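You operate a simulated robot arm through the tools that you are given. There is no shell and no other tool. Be economical: measure what you need, move in short steps, check, and stop when the job is done.

Carry out the task below with a simulated two-armed robot. There is one attempt and no reset: what you move stays moved.

JOB
Open the left cupboard door of the bench, take the green guide wheel and put it on the upper shelf behind the left bench door, then shut the door. Then push the middle drawer shut. Then take the cream tin on the board of the grey stand and put it away on the top of the frame table. Then switch the stand brake lever off. The order counts. Set down upright: cream tin. The stand brake lever goes to its stop.

The check looks at the end state, three seconds after you hand in, the way a careful person would. Anything else that was tipped, shoved, dropped, spilled or broken makes it a failure.

ROBOT AND FRAMES
Two 7-joint arms with two-finger parallel grippers on one trunk, on a base that drives. Base frame: it is fixed to the floor where the robot stands at the start and does not move with it; the origin is under the middle of the robot, x ahead of it, y to its left, z up. Readings come in m, degrees, newtons and seconds.
The left shoulder is at the start at [0.07, 0.177, 0.995], the right one opposite. With the tool pointing down near the work surface each hand reaches from about 0.1 to 0.72 m from the robot's upright axis, wherever it stands, measured 20 degrees to its own side. Places, roughly: cream tin (8x8x9 cm) [2.5, 0.6, 0.6]; green guide wheel (6x6x3 cm) [2.5, 0.8, 0.6]; left cupboard door of the bench [0.3, 0.2, 0.4]; middle drawer [3.7, 8.1, 0.7]; stand brake lever [3.8, -0.3, 0.7]; top of the frame table [0, 6.4, 0.6]; upper shelf behind the left bench door (54x26 cm) [0.48, 0.26, 0.44]. Payload 3.43 kg a hand.
The TCP of each hand is the grasp point between the finger pads, 0.03 m short of the fingertips. In the tool frame z runs along the fingers and y along their closing line. The gripper opens to 0.094 m. The fingers are 0.028 m wide and 0.01 m thick; the gripper's body (0.05 by 0.096 m) begins 0.055 m behind the TCP.
Orientation is told as [roll, pitch, yaw] about the base's x, y, z axes, in that order, counted from this pose: with the fingers straight down and closing along the base's y, the tool's x points along the base's -x, its y along +y and its z along -z.

CONTROLS
- The arms move only by the tool send_rows. It takes "left_steps", "right_steps" or both (then of equal length, played together; a hand with none holds still); each is a list of rows, each a list of 7 numbers: the shift along the tool's x, y, z in m, then the turn, a rotation vector about the tool's x, y, z in degrees, then the opening in per cent of the stroke, from 0 (shut) to 100 (fully open). In form: [[tx, ty, tz, ax, ay, az, jaw], ...]. A call has 1 to 10 rows; each row is the pose to reach, as a shift and turn from the pose commanded when the call began, along the tool's axes at that moment. Rows are played at 5 a second. More than 0.05 m and 8.6 degrees between two rows, or a gripper value outside its range, and nothing of the call is played. A pose out of reach is approached as far as the arm can. The call stops where the force on the tool passes 40 N (or 10 N more than at its start, if that is more) or the arm is blocked; 0.2 s more then pass. The fingers move at their own pace (about 0.153 m/s each) and stop on an object; they squeeze with about 35 N. The grip force told is the motor's: it shows also when the fingers shut on nothing. Time passes only in rows, and 0.2 s behind the last, so rows that repeat a pose let the fingers close. It gives the time, the measured TCP pose, the force on the tool (base axes), the opening and the grip force at its end, in the units of the frame above (readings bear some noise), with the torque about the TCP (base axes, N m) and any sound that the robot's microphone picked up.
- Cameras (640 x 400 px; columns grow to the right, rows downward): "scene" is now at [0.1023, 0.0192, 1.2695]; the picture's right is [0.31, -0.95, 0.00], its down [-0.88, -0.29, -0.36] and it looks along [0.34, 0.11, -0.93] (base axes); focal length 214 px, centre (320, 200). "left" rides on the left gripper at [0.076, -0.014, -0.103] in its tool frame; the picture's right is [0.18, 0.98, 0.00], its down [-0.75, 0.14, -0.64] and it looks along [-0.63, 0.12, 0.77] (tool axes); focal length 243 px, centre (320, 200). "right" rides on the right gripper at [0.076, 0.014, -0.103] in its tool frame; the picture's right is [-0.18, 0.98, 0.00], its down [-0.75, -0.14, -0.64] and it looks along [-0.63, -0.12, 0.77] (tool axes); focal length 243 px, centre (320, 200). There is no depth. A picture from a camera that has moved, and an enlarged one, comes with that camera's place and axes in the base frame and with its lens.
- grab_frame(camera): a new picture of that camera. No time passes.
- move_column(by): slides the trunk up (or, below 0, down) by that many m; the arms and the scene camera ride with it, the base frame stays. It gives what a move gives, with no picture.
- steer(legs): drives the robot by 1 to 6 legs, each [ahead, turn to the left] in m and degrees, along the robot's own axes; the way and the turn of a leg run together, so that a leg with both is an arc; at most 1.5 m and 180 degrees a leg. The arms and the cameras ride along, it lands a little off, and it stops where it bumps. It gives what a move gives.
- aim_head(pan, tilt): turns the head with the scene camera to pan (to the left, within 86 degrees either way) and tilt (down, from -29 to 69), counted from straight ahead of the robot. It gives what a move gives.
- enlarge(camera, box): a new picture of the part [left, top, right, bottom] of that camera's present view, enlarged. No time passes.
- finish_job(): hands the job in; it is judged then, once.

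Go step by step. Nothing tells you exact positions but the pictures and the camera data: compare them with the known pose of the tool, close in by small moves and look again before you grip or let go. The budget is 165 turns and 138 pictures, counting those below and the enlarged ones. Unless the task says otherwise, let go and move clear before handing in.

The tools are called as a command line: name --argument value ..., lists and objects as JSON in quotes. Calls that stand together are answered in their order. send_rows: Moves the arms, as the interface text tells. Its arguments: {"type":"object","properties":{"left_steps":{"type":"array","items":{"type":"array","items":{"type":"number"}}},"right_steps":{"type":"array","items":{"type":"array","items":{"type":"number"}}}},"required":[]} The other tools are called the same way: move_column (by) slides the trunk up or down; steer (legs) drives the base; aim_head (pan, tilt) turns the head that bears the scene camera; grab_frame (camera) takes a picture; enlarge (camera, box) takes an enlarged picture of a part of a camera's view; finish_job () hands the job in.

At the start:

```text
time: 0.0
left_eef_pos: [0.3918, 0.437, 0.8399]
left_orientation: [0.0, -0.1, 0.0]
left_contact_force: [0.5, -0.1, 0.1]
left_moment: [0.02, -0.01, 0.0]
left_gripper_width: 0.0942
left_grip_force: 0.1
right_eef_pos: [0.2916, 0.0366, 0.8253]
right_orientation: [0.0, 0.0, 0.1]
right_contact_force: [0.4, -0.2, 0.5]
right_moment: [0.02, -0.04, 0.01]
right_gripper_width: 0.094
right_grip_force: 0.0
trunk travel left (down, up): [-0.575, 0.265]
robot x, y, heading: [0.0029, -0.0011, -0.0]
head pan, tilt: [18.4, 68.8]
```

scene: 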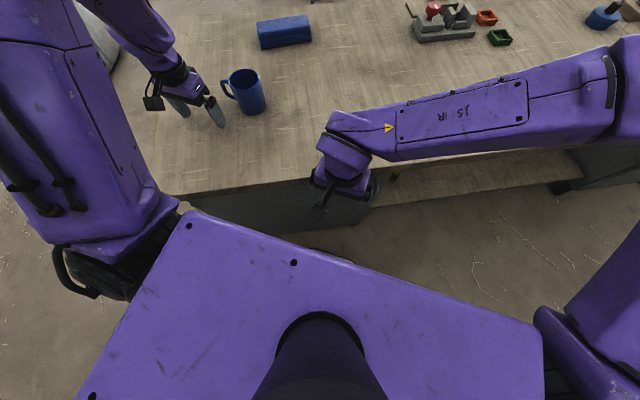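
right: 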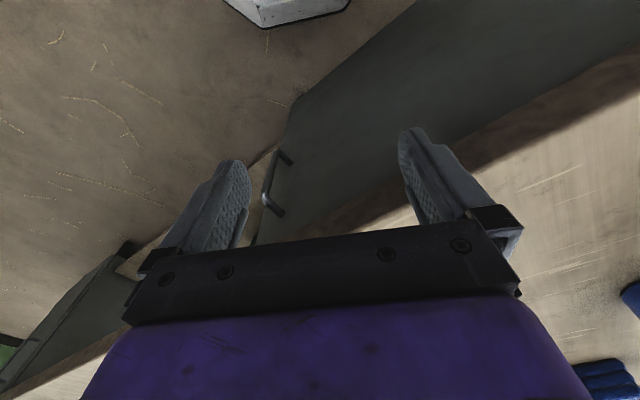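
left: 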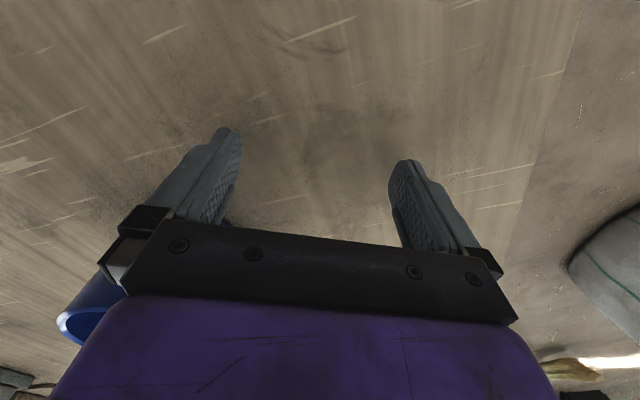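

I see the bench top in front of me with a mug and other objects; the left cupboard door is below the bench front with a bar handle. I look around first.

aim_head --pan 0 --tilt 25

grab_frame --camera "scene"

aim_head --pan 60 --tilt 15

grab_frame --camera "scene"

aim_head --pan -60 --tilt 25

grab_frame --camera "scene"

```text
time: 1.1
left_eef_pos: [0.3919, 0.4371, 0.8404]
left_orientation: [0.0, 0.0, 0.1]
left_contact_force: [-0.6, 0.5, 0.2]
left_moment: [0.02, -0.01, 0.0]
left_gripper_width: 0.0937
left_grip_force: 0.1
right_eef_pos: [0.2909, 0.0378, 0.8269]
right_orientation: [0.0, 0.0, 0.1]
right_contact_force: [-0.5, -0.1, -0.1]
right_moment: [-0.01, 0.0, 0.0]
right_gripper_width: 0.0937
right_grip_force: 0.0
trunk travel left (down, up): [-0.575, 0.265]
robot x, y, heading: [-0.0002, -0.0018, -0.1]
head pan, tilt: [0.0, 25.0]
```

```text
134 pictures are left
camera scene: at [0.1414, 0.0016, 1.3289], right [0.0, -1.0, 0.0], down [-0.42, 0.0, -0.91], along [0.91, 0.0, -0.42], focal length 214 px, centre (320, 200)
```

scene: 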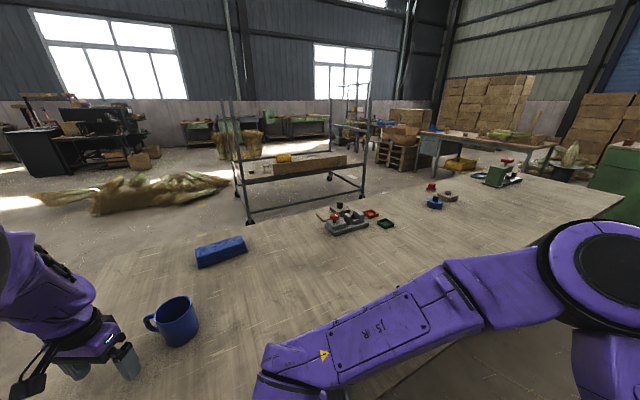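

```text
time: 2.4
left_eef_pos: [0.3929, 0.4373, 0.8395]
left_orientation: [0.0, -0.1, 0.0]
left_contact_force: [-0.6, 0.6, -0.8]
left_moment: [0.01, 0.01, -0.01]
left_gripper_width: 0.0941
left_grip_force: 0.1
right_eef_pos: [0.2911, 0.0375, 0.8269]
right_orientation: [0.1, 0.0, 0.0]
right_contact_force: [0.1, -0.6, -0.6]
right_moment: [0.02, -0.01, 0.0]
right_gripper_width: 0.094
right_grip_force: 0.0
trunk travel left (down, up): [-0.575, 0.265]
robot x, y, heading: [-0.0037, 0.0003, 0.1]
head pan, tilt: [60.0, 15.0]
```

```text
133 pictures are left
camera scene: at [0.096, 0.0824, 1.3451], right [0.87, -0.5, 0.0], down [-0.13, -0.22, -0.97], along [0.48, 0.84, -0.26], focal length 214 px, centre (320, 200)
```

scene: 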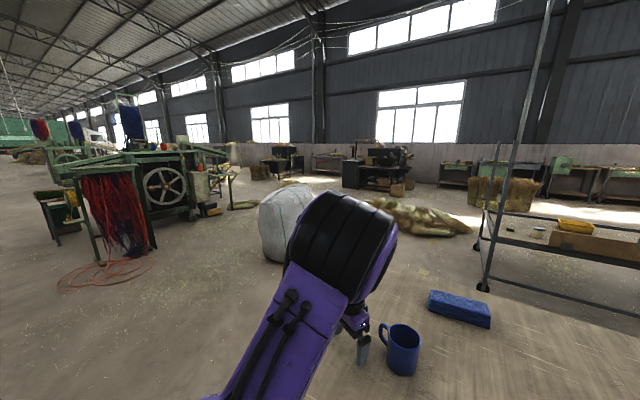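

```text
time: 4.4
left_eef_pos: [0.3928, 0.4363, 0.8395]
left_orientation: [0.0, -0.2, -0.1]
left_contact_force: [1.0, -0.1, -0.1]
left_moment: [0.01, 0.0, 0.02]
left_gripper_width: 0.0939
left_grip_force: 0.1
right_eef_pos: [0.2908, 0.038, 0.826]
right_orientation: [-0.1, 0.0, -0.1]
right_contact_force: [0.0, -1.4, -0.2]
right_moment: [-0.01, 0.03, 0.01]
right_gripper_width: 0.0941
right_grip_force: 0.0
trunk travel left (down, up): [-0.575, 0.265]
robot x, y, heading: [0.0009, -0.0029, 0.1]
head pan, tilt: [-60.0, 25.0]
```

```text
132 pictures are left
camera scene: at [0.0954, -0.0782, 1.329], right [-0.87, -0.5, 0.0], down [-0.21, 0.37, -0.91], along [0.45, -0.78, -0.42], focal length 214 px, centre (320, 200)
```

scene: 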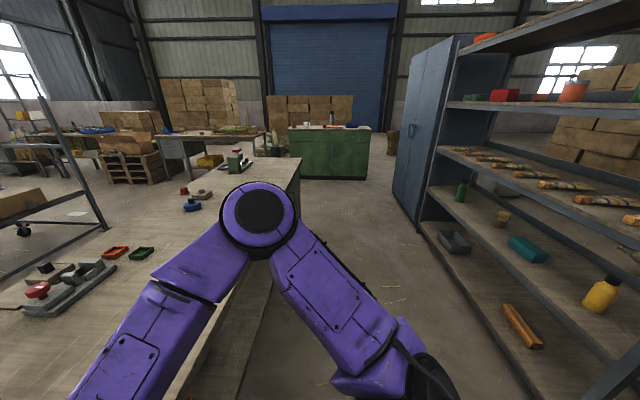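

The bench seems rotated relative to my frame (its front runs towards -y and +x). I check the sides before backing off to view the door.

aim_head --pan -86 --tilt 35

grab_frame --camera "scene"

aim_head --pan 86 --tilt 35

grab_frame --camera "scene"

```text
time: 5.3
left_eef_pos: [0.3919, 0.4367, 0.8397]
left_orientation: [0.0, -0.2, 0.0]
left_contact_force: [0.1, 0.2, 0.6]
left_moment: [0.01, 0.0, 0.0]
left_gripper_width: 0.0941
left_grip_force: 0.0
right_eef_pos: [0.2909, 0.037, 0.8271]
right_orientation: [0.0, 0.0, 0.0]
right_contact_force: [0.9, 0.9, -0.4]
right_moment: [0.0, 0.02, -0.01]
right_gripper_width: 0.0942
right_grip_force: 0.1
trunk travel left (down, up): [-0.575, 0.265]
robot x, y, heading: [0.0011, 0.0011, 0.2]
head pan, tilt: [-85.9, 35.0]
```

```text
131 pictures are left
camera scene: at [0.0556, -0.0863, 1.3132], right [-1.0, -0.07, 0.0], down [-0.04, 0.57, -0.82], along [0.06, -0.82, -0.57], focal length 214 px, centre (320, 200)
```

scene: 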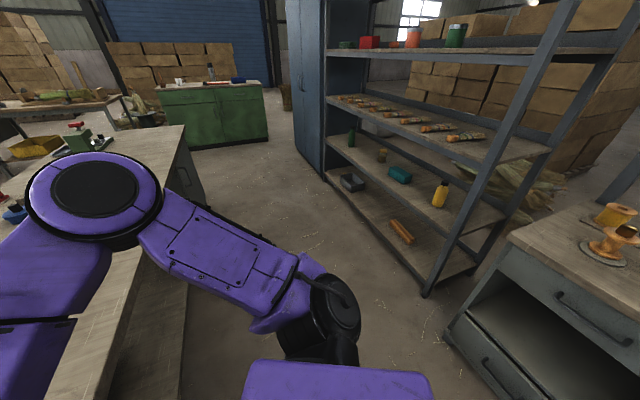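

```text
time: 7.9
left_eef_pos: [0.3924, 0.4368, 0.8411]
left_orientation: [-0.1, -0.1, 0.0]
left_contact_force: [0.1, -0.3, -0.3]
left_moment: [-0.01, 0.03, 0.0]
left_gripper_width: 0.0938
left_grip_force: 0.1
right_eef_pos: [0.2908, 0.0377, 0.827]
right_orientation: [0.0, 0.0, -0.1]
right_contact_force: [-0.8, 0.0, -0.5]
right_moment: [0.0, 0.03, 0.0]
right_gripper_width: 0.0942
right_grip_force: 0.0
trunk travel left (down, up): [-0.575, 0.265]
robot x, y, heading: [-0.0001, -0.0012, -0.1]
head pan, tilt: [85.9, 35.0]
```

```text
130 pictures are left
camera scene: at [0.0555, 0.0894, 1.3132], right [1.0, -0.07, 0.0], down [-0.04, -0.57, -0.82], along [0.06, 0.82, -0.57], focal length 214 px, centre (320, 200)
```

scene: 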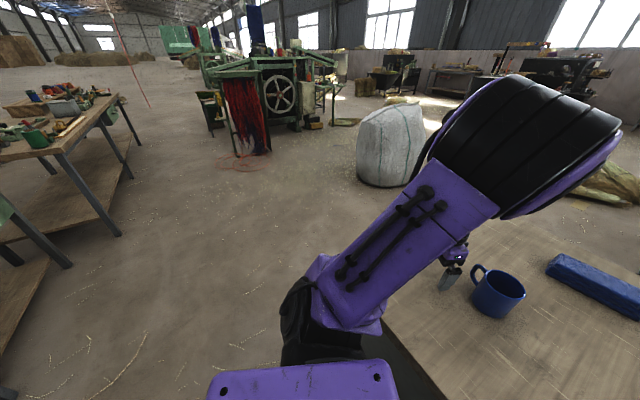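

There is free floor behind for about 0.5 m. I back off 0.45 m and look at the door.

steer --legs '[[-0.45, 0]]'

aim_head --pan 10 --tilt 45

grab_frame --camera "scene"

```text
time: 10.6
left_eef_pos: [-0.0416, 0.4371, 0.8397]
left_orientation: [0.0, -0.1, -0.1]
left_contact_force: [-1.2, -0.3, -0.4]
left_moment: [0.0, -0.04, 0.0]
left_gripper_width: 0.094
left_grip_force: 0.1
right_eef_pos: [-0.1439, 0.0372, 0.8268]
right_orientation: [-0.1, 0.0, 0.0]
right_contact_force: [0.0, 0.5, 0.2]
right_moment: [0.01, -0.03, 0.01]
right_gripper_width: 0.0941
right_grip_force: 0.0
trunk travel left (down, up): [-0.575, 0.265]
robot x, y, heading: [-0.438, -0.0007, -0.2]
head pan, tilt: [85.9, 35.0]
```

```text
time: 12.0
left_eef_pos: [-0.0426, 0.4377, 0.8396]
left_orientation: [0.0, -0.1, -0.1]
left_contact_force: [-0.2, -0.1, -0.3]
left_moment: [-0.01, 0.02, -0.01]
left_gripper_width: 0.0943
left_grip_force: 0.1
right_eef_pos: [-0.1441, 0.0375, 0.8268]
right_orientation: [0.0, 0.0, -0.1]
right_contact_force: [-0.2, -0.7, 0.3]
right_moment: [-0.01, 0.02, 0.01]
right_gripper_width: 0.0938
right_grip_force: 0.1
trunk travel left (down, up): [-0.575, 0.265]
robot x, y, heading: [-0.434, 0.0024, 0.3]
head pan, tilt: [10.0, 45.0]
```

```text
129 pictures are left
camera scene: at [-0.3058, 0.0159, 1.2984], right [0.17, -0.98, 0.0], down [-0.7, -0.12, -0.71], along [0.7, 0.12, -0.71], focal length 214 px, centre (320, 200)
```

scene: 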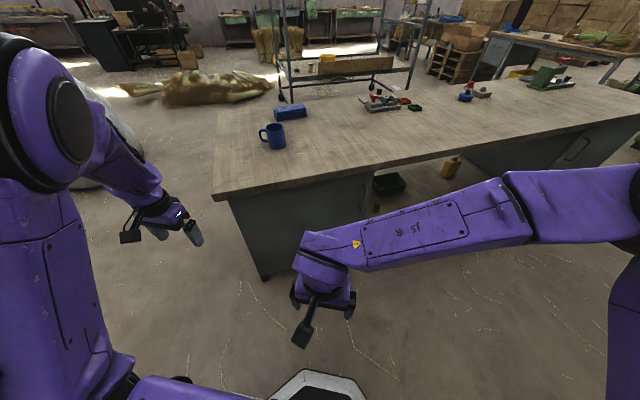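

The bench front runs at about 30° to my axes; the door handle seems near the door's right edge. I lower the trunk for a level view of the door, turning to face it.

steer --legs '[[-0.1, 28]]'

move_column --by -0.4

aim_head --pan 0 --tilt 25

grab_frame --camera "scene"

```text
time: 13.9
left_eef_pos: [-0.398, 0.5479, 0.8394]
left_orientation: [-0.1, -0.1, 28.8]
left_contact_force: [-0.3, -1.0, 0.4]
left_moment: [0.0, 0.01, 0.03]
left_gripper_width: 0.0942
left_grip_force: 0.1
right_eef_pos: [-0.2933, 0.1473, 0.8279]
right_orientation: [0.0, 0.0, 28.7]
right_contact_force: [0.6, 0.1, 0.3]
right_moment: [0.01, -0.01, 0.01]
right_gripper_width: 0.0939
right_grip_force: 0.1
trunk travel left (down, up): [-0.575, 0.265]
robot x, y, heading: [-0.5305, -0.027, 28.8]
head pan, tilt: [10.0, 45.0]
```

```text
time: 17.7
left_eef_pos: [-0.3969, 0.5464, 0.4393]
left_orientation: [-0.1, -0.1, 28.7]
left_contact_force: [0.4, 0.2, 0.3]
left_moment: [0.0, 0.0, 0.02]
left_gripper_width: 0.0938
left_grip_force: 0.1
right_eef_pos: [-0.2935, 0.1472, 0.4266]
right_orientation: [0.1, -0.1, 28.7]
right_contact_force: [-0.4, -0.3, 0.8]
right_moment: [-0.01, 0.01, 0.02]
right_gripper_width: 0.094
right_grip_force: 0.1
trunk travel left (down, up): [-0.175, 0.665]
robot x, y, heading: [-0.5321, -0.025, 28.6]
head pan, tilt: [10.0, 45.0]
```

```text
time: 18.5
left_eef_pos: [-0.398, 0.5477, 0.4392]
left_orientation: [0.0, 0.0, 28.7]
left_contact_force: [-1.1, -0.2, -0.2]
left_moment: [0.0, 0.03, 0.0]
left_gripper_width: 0.094
left_grip_force: 0.0
right_eef_pos: [-0.2937, 0.1489, 0.427]
right_orientation: [0.0, 0.0, 28.7]
right_contact_force: [-0.4, 0.2, -0.2]
right_moment: [0.02, 0.02, -0.04]
right_gripper_width: 0.0938
right_grip_force: 0.0
trunk travel left (down, up): [-0.175, 0.665]
robot x, y, heading: [-0.5296, -0.023, 28.9]
head pan, tilt: [0.0, 25.0]
```

```text
128 pictures are left
camera scene: at [-0.4081, 0.0457, 0.9289], right [0.48, -0.88, 0.0], down [-0.37, -0.2, -0.91], along [0.79, 0.43, -0.42], focal length 214 px, centre (320, 200)
```

scene: 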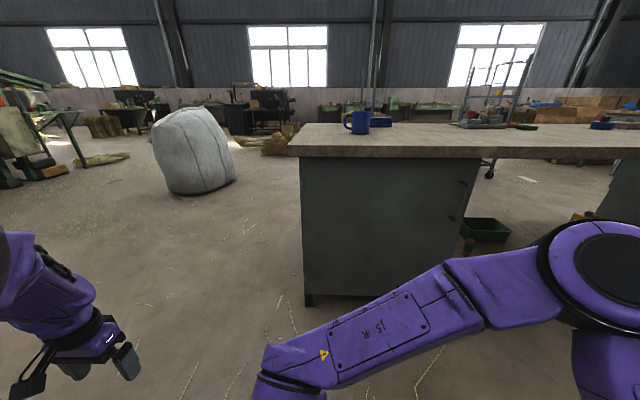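

The front is now square to me; the handle is a vertical bar near the door's right edge at about [0.46,-0.06,0.6]. I enlarge it.

enlarge --camera "scene" --box '[280, 140, 520, 290]'

```text
2.67 times, centred on (400, 215) of scene
camera zoom: at [-0.4081, 0.0457, 0.9289], right [0.48, -0.88, 0.0], down [-0.37, -0.2, -0.91], along [0.79, 0.43, -0.42], focal length 572 px, centre (107, 160)
```

zoom: 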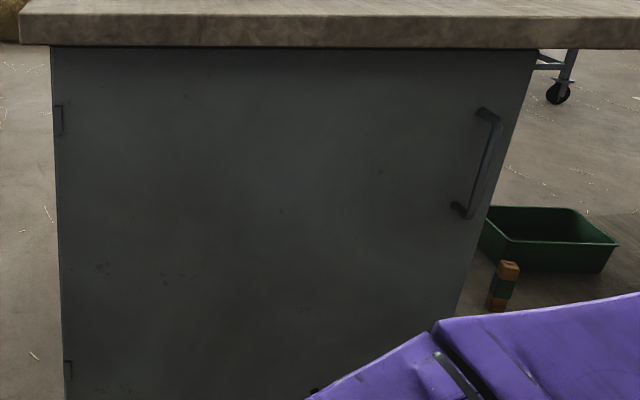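

I'll turn right to look at the floor between bench and the drawer cabinet, where I want to stand (right of the door's swing).

steer --legs '[[0, -60]]'

aim_head --pan -25 --tilt 35

grab_frame --camera "scene"

```text
time: 21.6
left_eef_pos: [0.0339, 0.1344, 0.44]
left_orientation: [0.0, -0.1, -32.5]
left_contact_force: [0.0, 0.4, -1.0]
left_moment: [0.01, 0.01, -0.02]
left_gripper_width: 0.0939
left_grip_force: 0.1
right_eef_pos: [-0.2667, -0.1494, 0.4263]
right_orientation: [0.0, -0.1, -32.4]
right_contact_force: [-0.7, -0.4, -0.2]
right_moment: [0.04, 0.0, -0.02]
right_gripper_width: 0.0941
right_grip_force: 0.1
trunk travel left (down, up): [-0.175, 0.665]
robot x, y, heading: [-0.5354, -0.0262, -32.6]
head pan, tilt: [0.0, 25.0]
```

```text
time: 22.5
left_eef_pos: [0.0329, 0.1328, 0.4395]
left_orientation: [0.0, -0.1, -32.5]
left_contact_force: [1.2, -0.1, 0.3]
left_moment: [-0.02, -0.04, -0.02]
left_gripper_width: 0.094
left_grip_force: 0.1
right_eef_pos: [-0.2668, -0.1482, 0.4262]
right_orientation: [0.0, 0.0, -32.5]
right_contact_force: [-1.1, 1.0, -0.4]
right_moment: [0.0, 0.04, -0.05]
right_gripper_width: 0.094
right_grip_force: 0.0
trunk travel left (down, up): [-0.175, 0.665]
robot x, y, heading: [-0.5354, -0.0243, -32.5]
head pan, tilt: [-25.0, 35.0]
```

```text
126 pictures are left
camera scene: at [-0.443, -0.1236, 0.9132], right [-0.84, -0.54, 0.0], down [-0.31, 0.48, -0.82], along [0.44, -0.69, -0.57], focal length 214 px, centre (320, 200)
```

scene: 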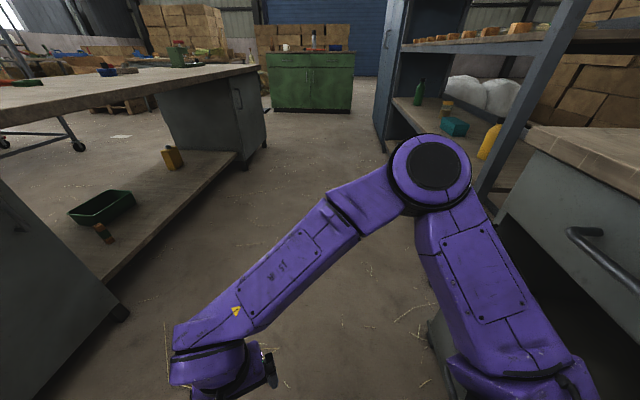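

The corridor is about 1.2 m wide; I drive to a spot right of the door swing, then face the bench again.

steer --legs '[[0, -16.5], [0.7, 0], [0, 78]]'

aim_head --pan 15 --tilt 25

grab_frame --camera "scene"

```text
time: 30.6
left_eef_pos: [0.058, 0.0271, 0.4393]
left_orientation: [0.0, -0.2, 28.8]
left_contact_force: [-0.1, -1.2, 0.2]
left_moment: [-0.02, 0.0, -0.03]
left_gripper_width: 0.094
left_grip_force: 0.0
right_eef_pos: [0.1624, -0.3716, 0.4285]
right_orientation: [-0.1, 0.0, 28.8]
right_contact_force: [0.3, 0.7, -0.5]
right_moment: [0.0, 0.0, 0.0]
right_gripper_width: 0.0939
right_grip_force: 0.2
trunk travel left (down, up): [-0.175, 0.665]
robot x, y, heading: [-0.0746, -0.5466, 28.8]
head pan, tilt: [-25.0, 35.0]
```

```text
time: 31.7
left_eef_pos: [0.0598, 0.0265, 0.4407]
left_orientation: [0.0, -0.2, 28.8]
left_contact_force: [-0.3, -0.2, 0.0]
left_moment: [-0.01, 0.03, -0.03]
left_gripper_width: 0.0938
left_grip_force: 0.1
right_eef_pos: [0.1627, -0.3718, 0.4273]
right_orientation: [0.0, 0.1, 28.8]
right_contact_force: [-0.2, 0.0, -0.3]
right_moment: [0.03, 0.0, 0.01]
right_gripper_width: 0.0941
right_grip_force: 0.1
trunk travel left (down, up): [-0.175, 0.665]
robot x, y, heading: [-0.0733, -0.5439, 28.8]
head pan, tilt: [15.0, 25.0]
```

```text
125 pictures are left
camera scene: at [0.0349, -0.4555, 0.9289], right [0.69, -0.72, 0.0], down [-0.31, -0.29, -0.91], along [0.65, 0.63, -0.42], focal length 214 px, centre (320, 200)
```

scene: 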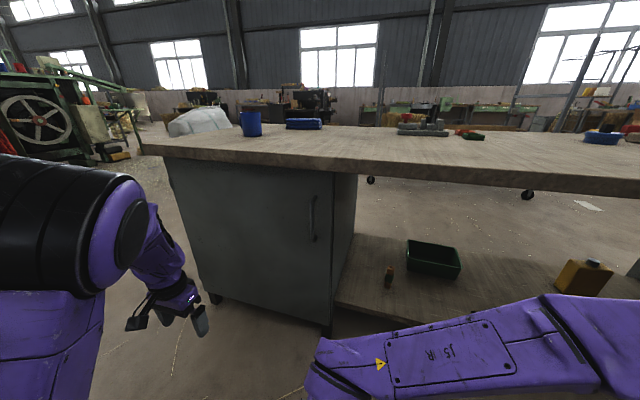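

Triangulated: handle bar centre near [0.41,-0.062,0.613]. I bring the left hand level in front of it, fingers ahead, and shift the right hand aside.

send_rows --left_steps '[[-0.0135, -0.0246, -0.0173, 0, -8.6, 0, 100], [-0.027, -0.0492, -0.0346, 0, -17.2, 0, 100], [-0.0405, -0.0738, -0.0519, 0, -25.8, 0, 100], [-0.054, -0.0984, -0.0692, 0, -34.4, 0, 100], [-0.0675, -0.123, -0.0865, 0, -43, 0, 100], [-0.081, -0.1476, -0.1038, 0, -51.6, 0, 100], [-0.0945, -0.1722, -0.1211, 0, -60.2, 0, 100], [-0.108, -0.1968, -0.1384, 0, -68.8, 0, 100], [-0.1215, -0.2214, -0.1557, 0, -77.4, 0, 100], [-0.135, -0.246, -0.173, 0, -86, 0, 100]]' --right_steps '[[0, -0.015, 0, 0, 0, 0, 100], [0, -0.03, 0, 0, 0, 0, 100], [0, -0.045, 0, 0, 0, 0, 100], [0, -0.06, 0, 0, 0, 0, 100], [0, -0.075, 0, 0, 0, 0, 100], [0, -0.09, 0, 0, 0, 0, 100], [0, -0.1, 0, 0, 0, 0, 100], [0, -0.11, 0, 0, 0, 0, 100], [0, -0.12, 0, 0, 0, 0, 100], [0, -0.12, 0, 0, 0, 0, 100]]'

grab_frame --camera "left"

grab_frame --camera "scene"

```text
time: 33.9
left_eef_pos: [0.2839, -0.0203, 0.6372]
left_orientation: [-8.5, -79.8, 34.5]
left_contact_force: [-0.7, 0.8, 0.0]
left_moment: [-0.01, -0.01, 0.0]
left_gripper_width: 0.0942
left_grip_force: 0.1
left hand out of reach, approached as far as the arm can: row 5, 6, 7, 8, 9, 10
right_eef_pos: [0.22, -0.4769, 0.4273]
right_orientation: [0.0, 0.1, 28.8]
right_contact_force: [-0.4, 0.6, -0.3]
right_moment: [-0.01, -0.01, 0.02]
right_gripper_width: 0.0942
right_grip_force: 0.1
trunk travel left (down, up): [-0.175, 0.665]
robot x, y, heading: [-0.0726, -0.5462, 28.9]
head pan, tilt: [15.0, 25.0]
```

```text
124 pictures are left
camera left: at [0.1869, -0.0867, 0.5787], right [-0.46, 0.86, -0.21], down [-0.52, -0.07, 0.85], along [0.72, 0.5, 0.48], focal length 243 px, centre (320, 200)
```

left: 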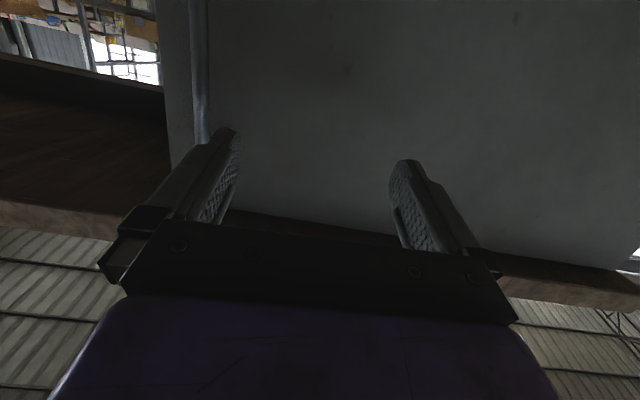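

```text
123 pictures are left
camera scene: at [0.035, -0.4556, 0.9289], right [0.69, -0.72, 0.0], down [-0.31, -0.29, -0.91], along [0.65, 0.63, -0.42], focal length 214 px, centre (320, 200)
```

scene: 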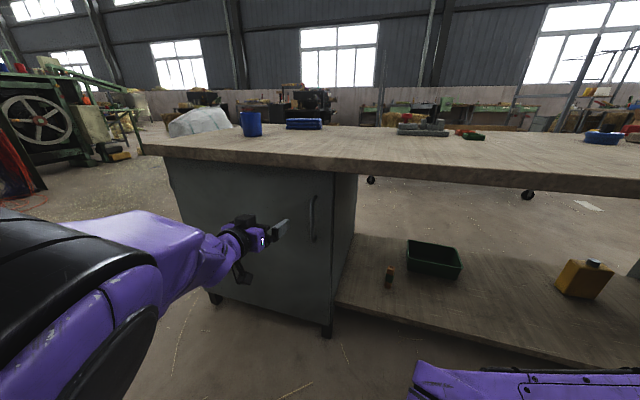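

The hand ended about 0.1 m left of the handle, with reach limited. I try sliding it right toward the handle line.

send_rows --left_steps '[[0, -0.03, -0.02, 0, 0, 0, 100], [0, -0.06, -0.03, 0, 0, 0, 100], [0, -0.09, -0.04, 0, 0, 0, 100]]'

```text
time: 34.7
left_eef_pos: [0.2822, -0.0202, 0.6346]
left_orientation: [-8.2, -79.5, 34.5]
left_contact_force: [-0.1, 0.4, -0.4]
left_moment: [0.0, 0.03, -0.01]
left_gripper_width: 0.094
left_grip_force: 0.1
left hand out of reach, approached as far as the arm can: row 1, 2, 3
right_eef_pos: [0.2204, -0.478, 0.4267]
right_orientation: [0.0, 0.0, 28.7]
right_contact_force: [0.1, -0.3, -0.6]
right_moment: [0.01, -0.02, -0.04]
right_gripper_width: 0.094
right_grip_force: 0.1
trunk travel left (down, up): [-0.175, 0.665]
robot x, y, heading: [-0.0753, -0.5419, 29.0]
head pan, tilt: [15.0, 25.0]
```

The arm won't go further right, so I turn the base slightly right instead, backing 5 cm first.

steer --legs '[[-0.06, 0], [0, -9.6]]'

grab_frame --camera "left"

enlarge --camera "scene" --box '[180, 160, 420, 310]'

```text
time: 36.3
left_eef_pos: [0.3132, -0.1185, 0.6327]
left_orientation: [-8.2, -79.4, 24.5]
left_contact_force: [-0.2, 0.6, -0.4]
left_moment: [-0.01, 0.03, -0.02]
left_gripper_width: 0.0941
left_grip_force: 0.1
right_eef_pos: [0.1731, -0.5583, 0.4262]
right_orientation: [0.0, 0.0, 18.9]
right_contact_force: [0.5, -0.3, 0.8]
right_moment: [-0.02, -0.02, 0.01]
right_gripper_width: 0.094
right_grip_force: 0.0
trunk travel left (down, up): [-0.175, 0.665]
robot x, y, heading: [-0.1249, -0.5729, 18.9]
head pan, tilt: [15.0, 25.0]
```

```text
122 pictures are left
camera left: at [0.2075, -0.1668, 0.5762], right [-0.31, 0.93, -0.21], down [-0.52, 0.02, 0.85], along [0.8, 0.37, 0.48], focal length 243 px, centre (320, 200)
```

left: 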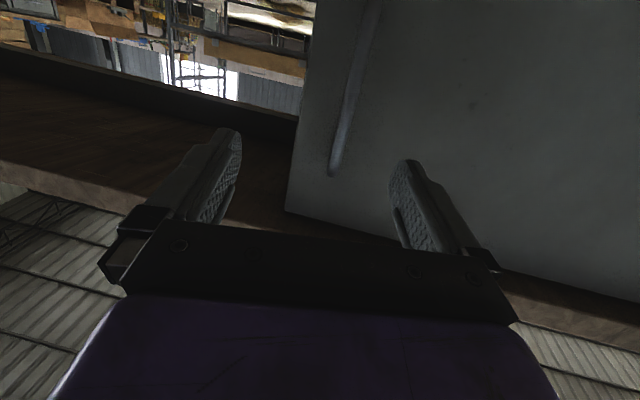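

```text
2.67 times, centred on (300, 235) of scene
camera zoom: at [-0.005, -0.5051, 0.9289], right [0.56, -0.83, 0.0], down [-0.35, -0.24, -0.91], along [0.75, 0.51, -0.42], focal length 572 px, centre (373, 107)
```

zoom: 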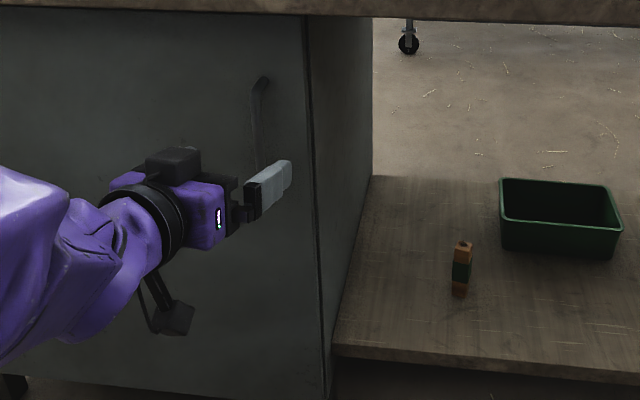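

The hand is now just in front of the upper half of the bar; I need about +2.6 cm sideways and 10 cm ahead. I advance by stages.

send_rows --left_steps '[[0, 0.013, 0.02, 0, 0, 0, 100], [0, 0.026, 0.04, 0, 0, 0, 100], [0, 0.026, 0.06, 0, 0, 0, 100]]'

grab_frame --camera "left"

```text
time: 37.1
left_eef_pos: [0.3625, -0.077, 0.6226]
left_orientation: [-10.2, -79.5, 26.7]
left_contact_force: [0.3, 0.0, 1.0]
left_moment: [-0.02, -0.02, 0.01]
left_gripper_width: 0.0938
left_grip_force: 0.0
right_eef_pos: [0.173, -0.5585, 0.427]
right_orientation: [0.0, 0.0, 19.0]
right_contact_force: [0.5, 0.0, -0.4]
right_moment: [0.01, -0.02, 0.04]
right_gripper_width: 0.0939
right_grip_force: 0.1
trunk travel left (down, up): [-0.175, 0.665]
robot x, y, heading: [-0.1266, -0.5748, 18.7]
head pan, tilt: [15.0, 25.0]
```

```text
120 pictures are left
camera left: at [0.2573, -0.1256, 0.5653], right [-0.31, 0.93, -0.21], down [-0.52, 0.02, 0.85], along [0.79, 0.38, 0.48], focal length 243 px, centre (320, 200)
```

left: 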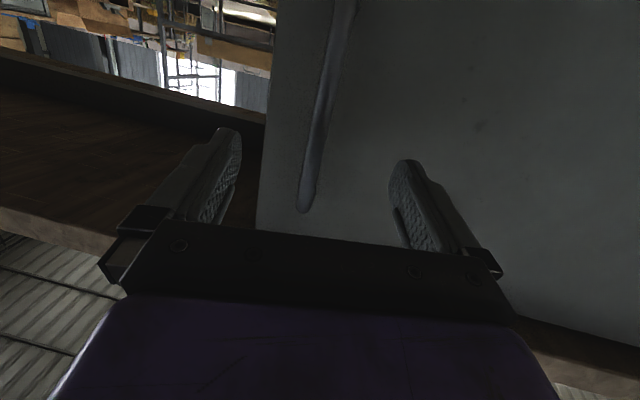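

Bar is centred between the fingers. I advance 4 cm and close.

send_rows --left_steps '[[0, 0, 0.02, 0, 0, 0, 100], [0, 0, 0.038, 0, 0, 0, 100], [0, 0, 0.038, 0, 0, 0, 0], [0, 0, 0.038, 0, 0, 0, 0], [0, 0, 0.038, 0, 0, 0, 0]]'

grab_frame --camera "left"

```text
time: 38.3
left_eef_pos: [0.3996, -0.0686, 0.6203]
left_orientation: [-10.3, -80.0, 26.7]
left_contact_force: [12.4, -33.0, 9.8]
left_moment: [1.42, -0.57, -0.56]
left_gripper_width: 0.0121
left_grip_force: 45.3
right_eef_pos: [0.1746, -0.5604, 0.4271]
right_orientation: [0.3, -0.1, 19.0]
right_contact_force: [-0.2, -0.9, -0.2]
right_moment: [0.01, 0.03, 0.04]
right_gripper_width: 0.0939
right_grip_force: 0.1
trunk travel left (down, up): [-0.175, 0.665]
robot x, y, heading: [-0.128, -0.5767, 18.8]
head pan, tilt: [15.0, 25.0]
```

```text
119 pictures are left
camera left: at [0.2938, -0.1169, 0.5624], right [-0.31, 0.93, -0.21], down [-0.53, 0.02, 0.85], along [0.79, 0.37, 0.49], focal length 243 px, centre (320, 200)
```

left: 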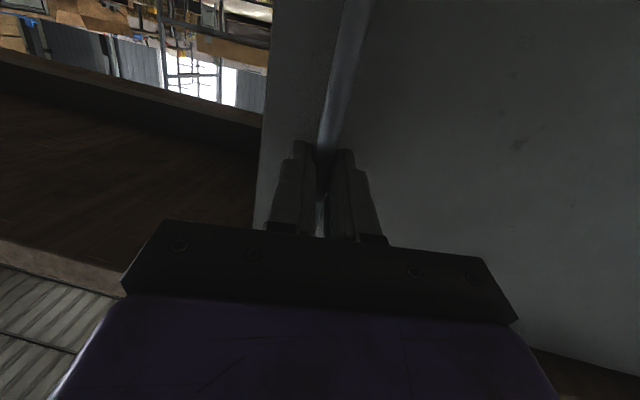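

The bar is gripped (12 mm). I pull the door along its arc (hinge on the left, radius about 0.56 m) for the first 15°.

send_rows --left_steps '[[0.004, -0.006, -0.024, 2, 0, 0, 0], [0.008, -0.0055, -0.048, 4, 0, 0, 0], [0.013, -0.005, -0.072, 6, 0, 0, 0], [0.017, -0.0045, -0.096, 8, 0, 0, 0], [0.021, -0.003, -0.12, 10, 0, 0, 0], [0.026, -0.001, -0.144, 12, 0, 0, 0]]'

grab_frame --camera "scene"

```text
time: 38.6
left_eef_pos: [0.3986, -0.0694, 0.6204]
left_orientation: [-10.2, -80.3, 25.4]
left_contact_force: [6.7, -15.4, 5.6]
left_moment: [1.59, -1.02, -0.39]
left_gripper_width: 0.0124
left_grip_force: 45.0
right_eef_pos: [0.1731, -0.5586, 0.4265]
right_orientation: [0.2, 0.0, 19.0]
right_contact_force: [0.1, 0.0, 0.2]
right_moment: [0.04, 0.01, 0.04]
right_gripper_width: 0.0938
right_grip_force: 0.1
trunk travel left (down, up): [-0.175, 0.665]
robot x, y, heading: [-0.1268, -0.5772, 18.5]
head pan, tilt: [15.0, 25.0]
stopped in row 1 (left hand): the force on the tool passed its limit at 59 N (the readings are from after the stop); the commanded pose is now the measured one
```

```text
118 pictures are left
camera scene: at [-0.0043, -0.5081, 0.9291], right [0.55, -0.83, 0.0], down [-0.35, -0.23, -0.91], along [0.76, 0.5, -0.42], focal length 214 px, centre (320, 200)
```

scene: 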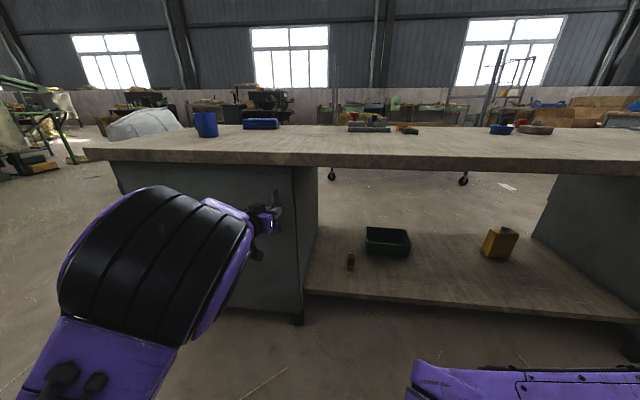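

The pull tripped the force limit; I retry with smaller, gentler steps straight out.

send_rows --left_steps '[[0.001, -0.001, -0.005, 0, 0, 0, 0], [0.002, -0.002, -0.01, 0, 0, 0, 0], [0.003, -0.003, -0.015, 0, 0, 0, 0], [0.004, -0.004, -0.02, 0, 0, 0, 0], [0.005, -0.005, -0.025, 0, 0, 0, 0]]'

```text
time: 39.8
left_eef_pos: [0.3775, -0.0775, 0.6195]
left_orientation: [-10.2, -80.2, 25.9]
left_contact_force: [5.4, -11.1, 16.6]
left_moment: [1.46, -0.54, -0.26]
left_gripper_width: 0.0123
left_grip_force: 45.0
left hand out of reach, approached as far as the arm can: row 5
right_eef_pos: [0.1741, -0.5594, 0.4275]
right_orientation: [0.2, -0.1, 18.9]
right_contact_force: [0.3, -0.5, -1.1]
right_moment: [0.0, 0.01, 0.0]
right_gripper_width: 0.0938
right_grip_force: 0.1
trunk travel left (down, up): [-0.175, 0.665]
robot x, y, heading: [-0.1286, -0.5718, 18.8]
head pan, tilt: [15.0, 25.0]
```

The door gives (2 cm). The arm is near a joint limit, so I pull by driving the base backward in a small leg.

steer --legs '[[-0.06, 0]]'

```text
time: 40.7
left_eef_pos: [0.3218, -0.0954, 0.62]
left_orientation: [-10.9, -80.0, 26.7]
left_contact_force: [-0.5, 1.3, 19.4]
left_moment: [1.27, 0.43, 0.07]
left_gripper_width: 0.0123
left_grip_force: 45.0
right_eef_pos: [0.118, -0.5778, 0.4277]
right_orientation: [0.1, -0.1, 18.8]
right_contact_force: [-0.4, 0.8, 0.5]
right_moment: [-0.01, -0.01, 0.02]
right_gripper_width: 0.0941
right_grip_force: 0.1
trunk travel left (down, up): [-0.175, 0.665]
robot x, y, heading: [-0.1854, -0.5885, 18.6]
head pan, tilt: [15.0, 25.0]
```

The base pull works smoothly. One more short pull with a small left turn, then I check clearance to the cabinet behind me.

steer --legs '[[-0.05, 2.5]]'

aim_head --pan -86 --tilt 55

grab_frame --camera "scene"

aim_head --pan 25 --tilt 30

grab_frame --camera "scene"

```text
time: 41.6
left_eef_pos: [0.2895, -0.1026, 0.6191]
left_orientation: [-6.1, -80.3, 21.5]
left_contact_force: [0.5, -2.2, 5.2]
left_moment: [1.21, 0.61, -0.09]
left_gripper_width: 0.0118
left_grip_force: 45.0
right_eef_pos: [0.0905, -0.58, 0.4283]
right_orientation: [0.1, 0.0, 20.1]
right_contact_force: [-0.2, 0.2, -0.4]
right_moment: [0.01, -0.03, 0.0]
right_gripper_width: 0.0941
right_grip_force: 0.1
trunk travel left (down, up): [-0.175, 0.665]
robot x, y, heading: [-0.2124, -0.6024, 19.5]
head pan, tilt: [15.0, 25.0]
stopped in leg 1: the force on the tool passed its limit at 50 N (the readings are from after the stop); the commanded pose is now the measured one
```

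```text
time: 43.4
left_eef_pos: [0.2896, -0.1026, 0.6193]
left_orientation: [-7.1, -80.3, 22.5]
left_contact_force: [2.6, -5.0, 8.0]
left_moment: [1.28, 0.16, -0.1]
left_gripper_width: 0.0124
left_grip_force: 45.8
right_eef_pos: [0.0897, -0.5824, 0.4285]
right_orientation: [0.1, -0.1, 20.2]
right_contact_force: [0.4, -0.5, 1.0]
right_moment: [-0.03, 0.03, -0.04]
right_gripper_width: 0.094
right_grip_force: 0.0
trunk travel left (down, up): [-0.175, 0.665]
robot x, y, heading: [-0.2074, -0.6042, 19.8]
head pan, tilt: [-85.9, 55.0]
```

```text
117 pictures are left
camera scene: at [-0.1361, -0.6518, 0.885], right [-0.92, -0.4, 0.0], down [-0.33, 0.75, -0.57], along [0.23, -0.52, -0.82], focal length 214 px, centre (320, 200)
```

scene: 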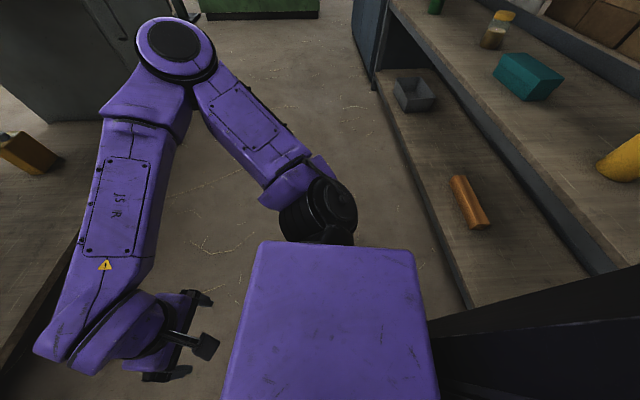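

```text
time: 45.3
left_eef_pos: [0.2892, -0.1036, 0.6188]
left_orientation: [-7.0, -80.2, 22.5]
left_contact_force: [0.7, -5.3, 9.0]
left_moment: [1.27, 0.16, -0.1]
left_gripper_width: 0.012
left_grip_force: 45.1
right_eef_pos: [0.0907, -0.5803, 0.4263]
right_orientation: [0.1, -0.1, 20.2]
right_contact_force: [-0.3, 0.6, -0.7]
right_moment: [0.02, -0.01, 0.01]
right_gripper_width: 0.094
right_grip_force: 0.1
trunk travel left (down, up): [-0.175, 0.665]
robot x, y, heading: [-0.212, -0.603, 19.7]
head pan, tilt: [25.0, 30.0]
```

```text
116 pictures are left
camera scene: at [-0.1008, -0.5224, 0.9212], right [0.7, -0.71, 0.0], down [-0.36, -0.35, -0.87], along [0.62, 0.61, -0.5], focal length 214 px, centre (320, 200)
```

scene: 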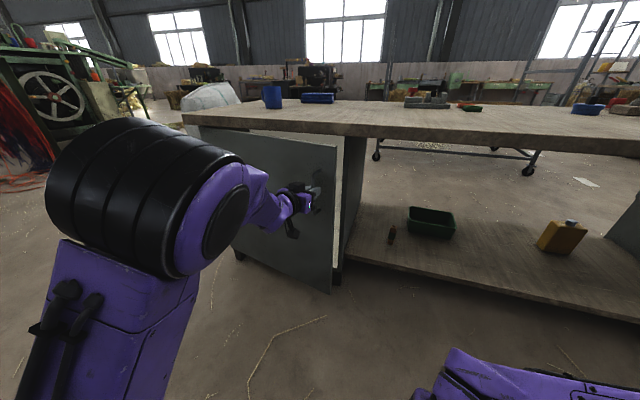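

The door is about 12° open. I release the handle, pull the hand back, raise the trunk so that the left hand can later come from above (fingers down) behind the door's free edge.

send_rows --left_steps '[[0, 0, 0, 0, 0, 0, 100], [0, 0, 0, 0, 0, 0, 100], [0, 0, -0.025, 0, 0, 0, 100], [0, 0, -0.05, 0, 0, 0, 100], [0, 0, -0.07, 0, 0, 0, 100]]'

grab_frame --camera "scene"

```text
time: 46.5
left_eef_pos: [0.2229, -0.1214, 0.6276]
left_orientation: [-7.6, -80.2, 23.2]
left_contact_force: [-0.1, 0.7, -0.1]
left_moment: [-0.05, 0.0, 0.02]
left_gripper_width: 0.0939
left_grip_force: 0.2
right_eef_pos: [0.0906, -0.5801, 0.4271]
right_orientation: [0.0, 0.0, 20.1]
right_contact_force: [0.3, 0.0, 0.4]
right_moment: [0.0, 0.01, -0.01]
right_gripper_width: 0.0939
right_grip_force: 0.0
trunk travel left (down, up): [-0.175, 0.665]
robot x, y, heading: [-0.209, -0.603, 19.5]
head pan, tilt: [25.0, 30.0]
```

```text
115 pictures are left
camera scene: at [-0.1003, -0.5209, 0.921], right [0.7, -0.71, 0.0], down [-0.36, -0.35, -0.87], along [0.62, 0.61, -0.5], focal length 214 px, centre (320, 200)
```

scene: 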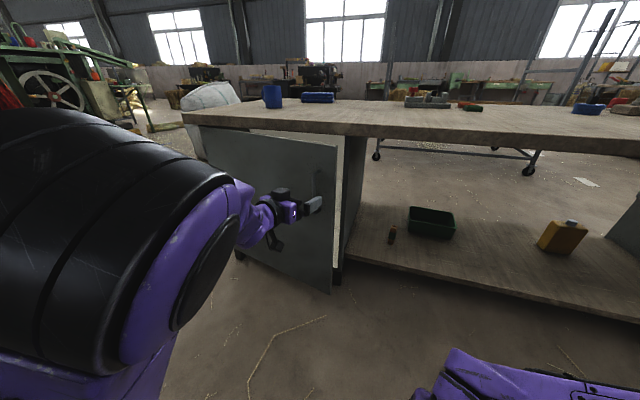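

Raise the trunk, drive forward 13 cm, and look down on the door from above.

move_column --by 0.4

steer --legs '[[0.14, 0]]'

send_rows --left_steps '[[0, 0, 0, 0, 8.5, 0, 100], [0, 0, 0, 0, 17, 0, 100], [0, 0, 0, 0, 25.5, 0, 100], [0, 0, 0, 0, 34, 0, 100], [0, 0, 0, 0, 42.5, 0, 100], [0, 0, 0, 0, 51, 0, 50], [0, 0, 0, 0, 59.5, 0, 0], [0, 0, 0, 0, 68, 0, 0], [0, 0, 0, 0, 76.5, 0, 0], [0, 0, 0, 0, 80, 0, 0]]'

aim_head --pan 25 --tilt 55

grab_frame --camera "scene"

```text
time: 50.3
left_eef_pos: [0.2244, -0.1208, 1.0282]
left_orientation: [-7.7, -80.2, 23.1]
left_contact_force: [-0.6, 0.0, 0.3]
left_moment: [0.02, -0.02, -0.01]
left_gripper_width: 0.0941
left_grip_force: 0.0
right_eef_pos: [0.0916, -0.5806, 0.8259]
right_orientation: [0.0, 0.0, 20.1]
right_contact_force: [-0.5, 0.2, -0.4]
right_moment: [-0.01, -0.02, 0.01]
right_gripper_width: 0.094
right_grip_force: 0.0
trunk travel left (down, up): [-0.575, 0.265]
robot x, y, heading: [-0.2092, -0.605, 19.5]
head pan, tilt: [25.0, 30.0]
```

```text
time: 51.6
left_eef_pos: [0.3517, -0.0731, 1.0284]
left_orientation: [-7.8, -80.1, 23.5]
left_contact_force: [0.1, 0.5, -0.9]
left_moment: [0.01, -0.02, 0.0]
left_gripper_width: 0.0943
left_grip_force: 0.1
right_eef_pos: [0.2188, -0.534, 0.8274]
right_orientation: [0.0, -0.1, 20.3]
right_contact_force: [-0.1, -0.2, 0.3]
right_moment: [-0.01, 0.04, 0.0]
right_gripper_width: 0.094
right_grip_force: 0.0
trunk travel left (down, up): [-0.575, 0.265]
robot x, y, heading: [-0.0792, -0.555, 19.7]
head pan, tilt: [25.0, 30.0]
```

```text
time: 53.8
left_eef_pos: [0.3517, -0.0737, 1.0295]
left_orientation: [-1.3, -0.2, 15.8]
left_contact_force: [0.0, -0.4, 0.1]
left_moment: [0.01, 0.02, 0.0]
left_gripper_width: 0.0001
left_grip_force: 33.1
right_eef_pos: [0.2187, -0.5338, 0.8259]
right_orientation: [0.0, 0.0, 20.3]
right_contact_force: [0.2, 0.8, -0.9]
right_moment: [0.0, 0.0, 0.02]
right_gripper_width: 0.0941
right_grip_force: 0.0
trunk travel left (down, up): [-0.575, 0.265]
robot x, y, heading: [-0.0819, -0.5563, 19.6]
head pan, tilt: [25.0, 30.0]
```

```text
time: 54.7
left_eef_pos: [0.3514, -0.0739, 1.0285]
left_orientation: [-1.4, -0.3, 15.7]
left_contact_force: [0.1, 0.4, 0.1]
left_moment: [0.02, -0.01, -0.03]
left_gripper_width: 0.0
left_grip_force: 33.1
right_eef_pos: [0.2193, -0.534, 0.8284]
right_orientation: [0.1, 0.1, 20.3]
right_contact_force: [0.0, -0.8, -0.1]
right_moment: [0.01, -0.03, 0.0]
right_gripper_width: 0.0941
right_grip_force: 0.1
trunk travel left (down, up): [-0.575, 0.265]
robot x, y, heading: [-0.0879, -0.5598, 19.7]
head pan, tilt: [25.0, 55.0]
```

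```text
114 pictures are left
camera scene: at [0.0152, -0.4874, 1.285], right [0.7, -0.71, 0.0], down [-0.58, -0.58, -0.57], along [0.41, 0.4, -0.82], focal length 214 px, centre (320, 200)
```

scene: 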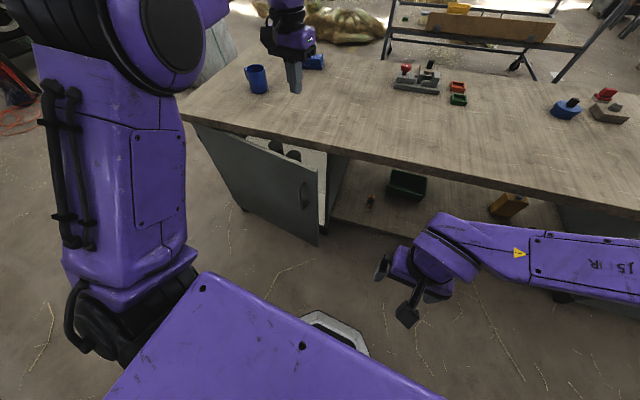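

From above I see the door ajar with its free edge near [0.36,-0.13]. I lower the left hand into the gap between door and bench edge, first to just above.

send_rows --left_steps '[[-0.02, -0.004, 0.02, 0, 0, 0, 0], [-0.041, -0.007, 0.06, 0, 0, 0, 0], [-0.041, -0.007, 0.11, 0, 0, 0, 0], [-0.041, -0.007, 0.16, 0, 0, 0, 0], [-0.041, -0.007, 0.21, 0, 0, 0, 0], [-0.041, -0.007, 0.25, 0, 0, 0, 0], [-0.041, -0.007, 0.265, 0, 0, 0, 0]]'

grab_frame --camera "left"

enlarge --camera "scene" --box '[160, 60, 400, 210]'

```text
time: 56.3
left_eef_pos: [0.399, -0.0763, 0.7622]
left_orientation: [-1.2, -0.3, 15.8]
left_contact_force: [0.1, 0.0, 0.4]
left_moment: [-0.02, -0.04, 0.02]
left_gripper_width: 0.0
left_grip_force: 33.0
right_eef_pos: [0.2185, -0.5351, 0.8272]
right_orientation: [0.1, 0.0, 20.3]
right_contact_force: [0.1, -0.4, -0.2]
right_moment: [0.02, -0.04, 0.0]
right_gripper_width: 0.0941
right_grip_force: 0.0
trunk travel left (down, up): [-0.575, 0.265]
robot x, y, heading: [-0.0794, -0.5567, 20.0]
head pan, tilt: [25.0, 55.0]
```

```text
113 pictures are left
camera left: at [0.3259, -0.109, 0.8641], right [-0.44, 0.9, -0.02], down [0.68, 0.35, 0.64], along [0.58, 0.27, -0.77], focal length 243 px, centre (320, 200)
```

left: 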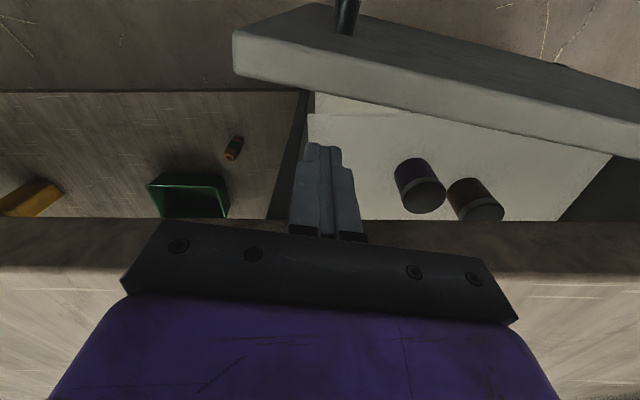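

```text
2.67 times, centred on (280, 135) of scene
camera zoom: at [0.0153, -0.4873, 1.2849], right [0.7, -0.71, 0.0], down [-0.58, -0.58, -0.57], along [0.41, 0.4, -0.82], focal length 572 px, centre (427, 373)
```

zoom: 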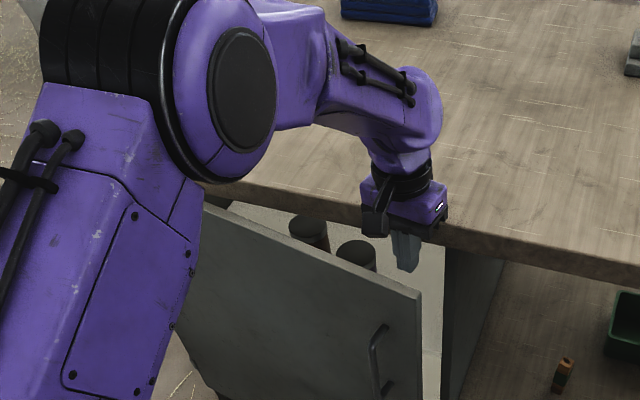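

The fingers are right in the gap. I lower them behind the door's top edge and push the door open along its arc.

send_rows --left_steps '[[0.008, 0, 0.04, 0, 0, 0, 0], [0.008, 0, 0.08, 0, 0, 0, 0], [0.03, 0.006, 0.08, 0, 0, 0, 0], [0.055, 0.012, 0.08, 0, 0, 0, 0], [0.079, 0.017, 0.08, 0, 0, 0, 0], [0.103, 0.02, 0.08, 0, 0, 0, 0], [0.127, 0.023, 0.08, 0, 0, 0, 0], [0.15, 0.026, 0.08, 0, 0, 0, 0], [0.174, 0.03, 0.08, 0, 0, 0, 0]]'

grab_frame --camera "scene"

```text
time: 56.7
left_eef_pos: [0.3954, -0.0771, 0.7454]
left_orientation: [-1.0, -1.2, 15.8]
left_contact_force: [-8.4, -8.7, 20.7]
left_moment: [1.53, -0.5, 0.45]
left_gripper_width: 0.0
left_grip_force: 32.9
right_eef_pos: [0.2179, -0.5329, 0.8276]
right_orientation: [0.1, -0.2, 20.3]
right_contact_force: [0.5, 0.4, -0.9]
right_moment: [-0.06, -0.01, 0.02]
right_gripper_width: 0.0939
right_grip_force: 0.1
trunk travel left (down, up): [-0.575, 0.265]
robot x, y, heading: [-0.0883, -0.5582, 19.6]
head pan, tilt: [25.0, 55.0]
stopped in row 1 (left hand): the force on the tool passed its limit at 58 N (the readings are from after the stop); the commanded pose is now the measured one
```

```text
111 pictures are left
camera scene: at [0.0138, -0.4885, 1.2853], right [0.7, -0.71, 0.0], down [-0.58, -0.58, -0.57], along [0.41, 0.4, -0.82], focal length 214 px, centre (320, 200)
```

scene: 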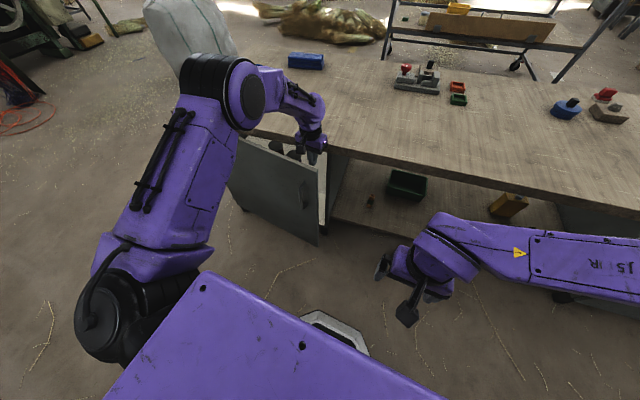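

Something is touched at fingertip height 0.715; I look closely.

grab_frame --camera "left"

enlarge --camera "scene" --box '[240, 90, 360, 165]'

```text
110 pictures are left
camera left: at [0.3222, -0.1106, 0.8461], right [-0.44, 0.9, -0.02], down [0.67, 0.35, 0.65], along [0.59, 0.28, -0.76], focal length 243 px, centre (320, 200)
```

left: 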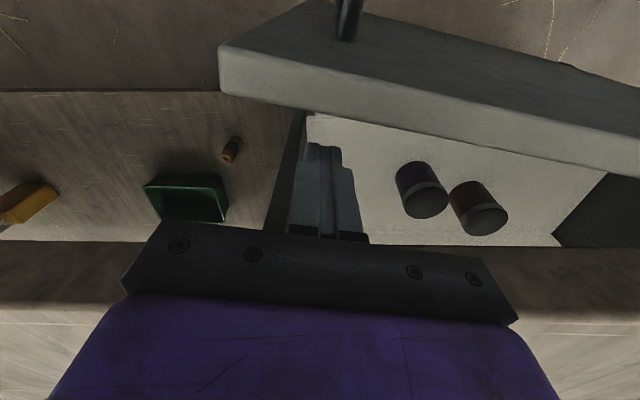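

```text
5.33 times, centred on (300, 128) of scene
camera zoom: at [0.0138, -0.4885, 1.2853], right [0.7, -0.71, 0.0], down [-0.58, -0.58, -0.57], along [0.41, 0.4, -0.82], focal length 1144 px, centre (427, 587)
```

zoom: 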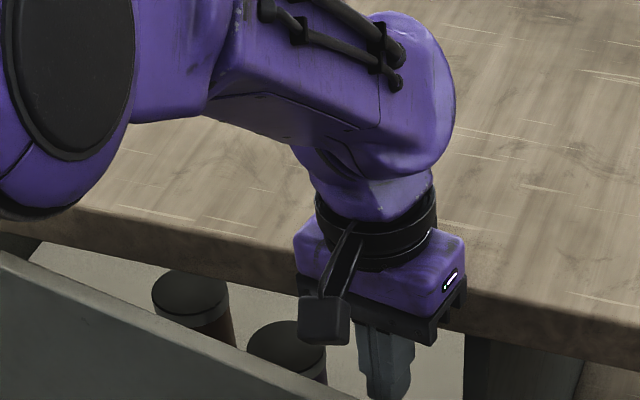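

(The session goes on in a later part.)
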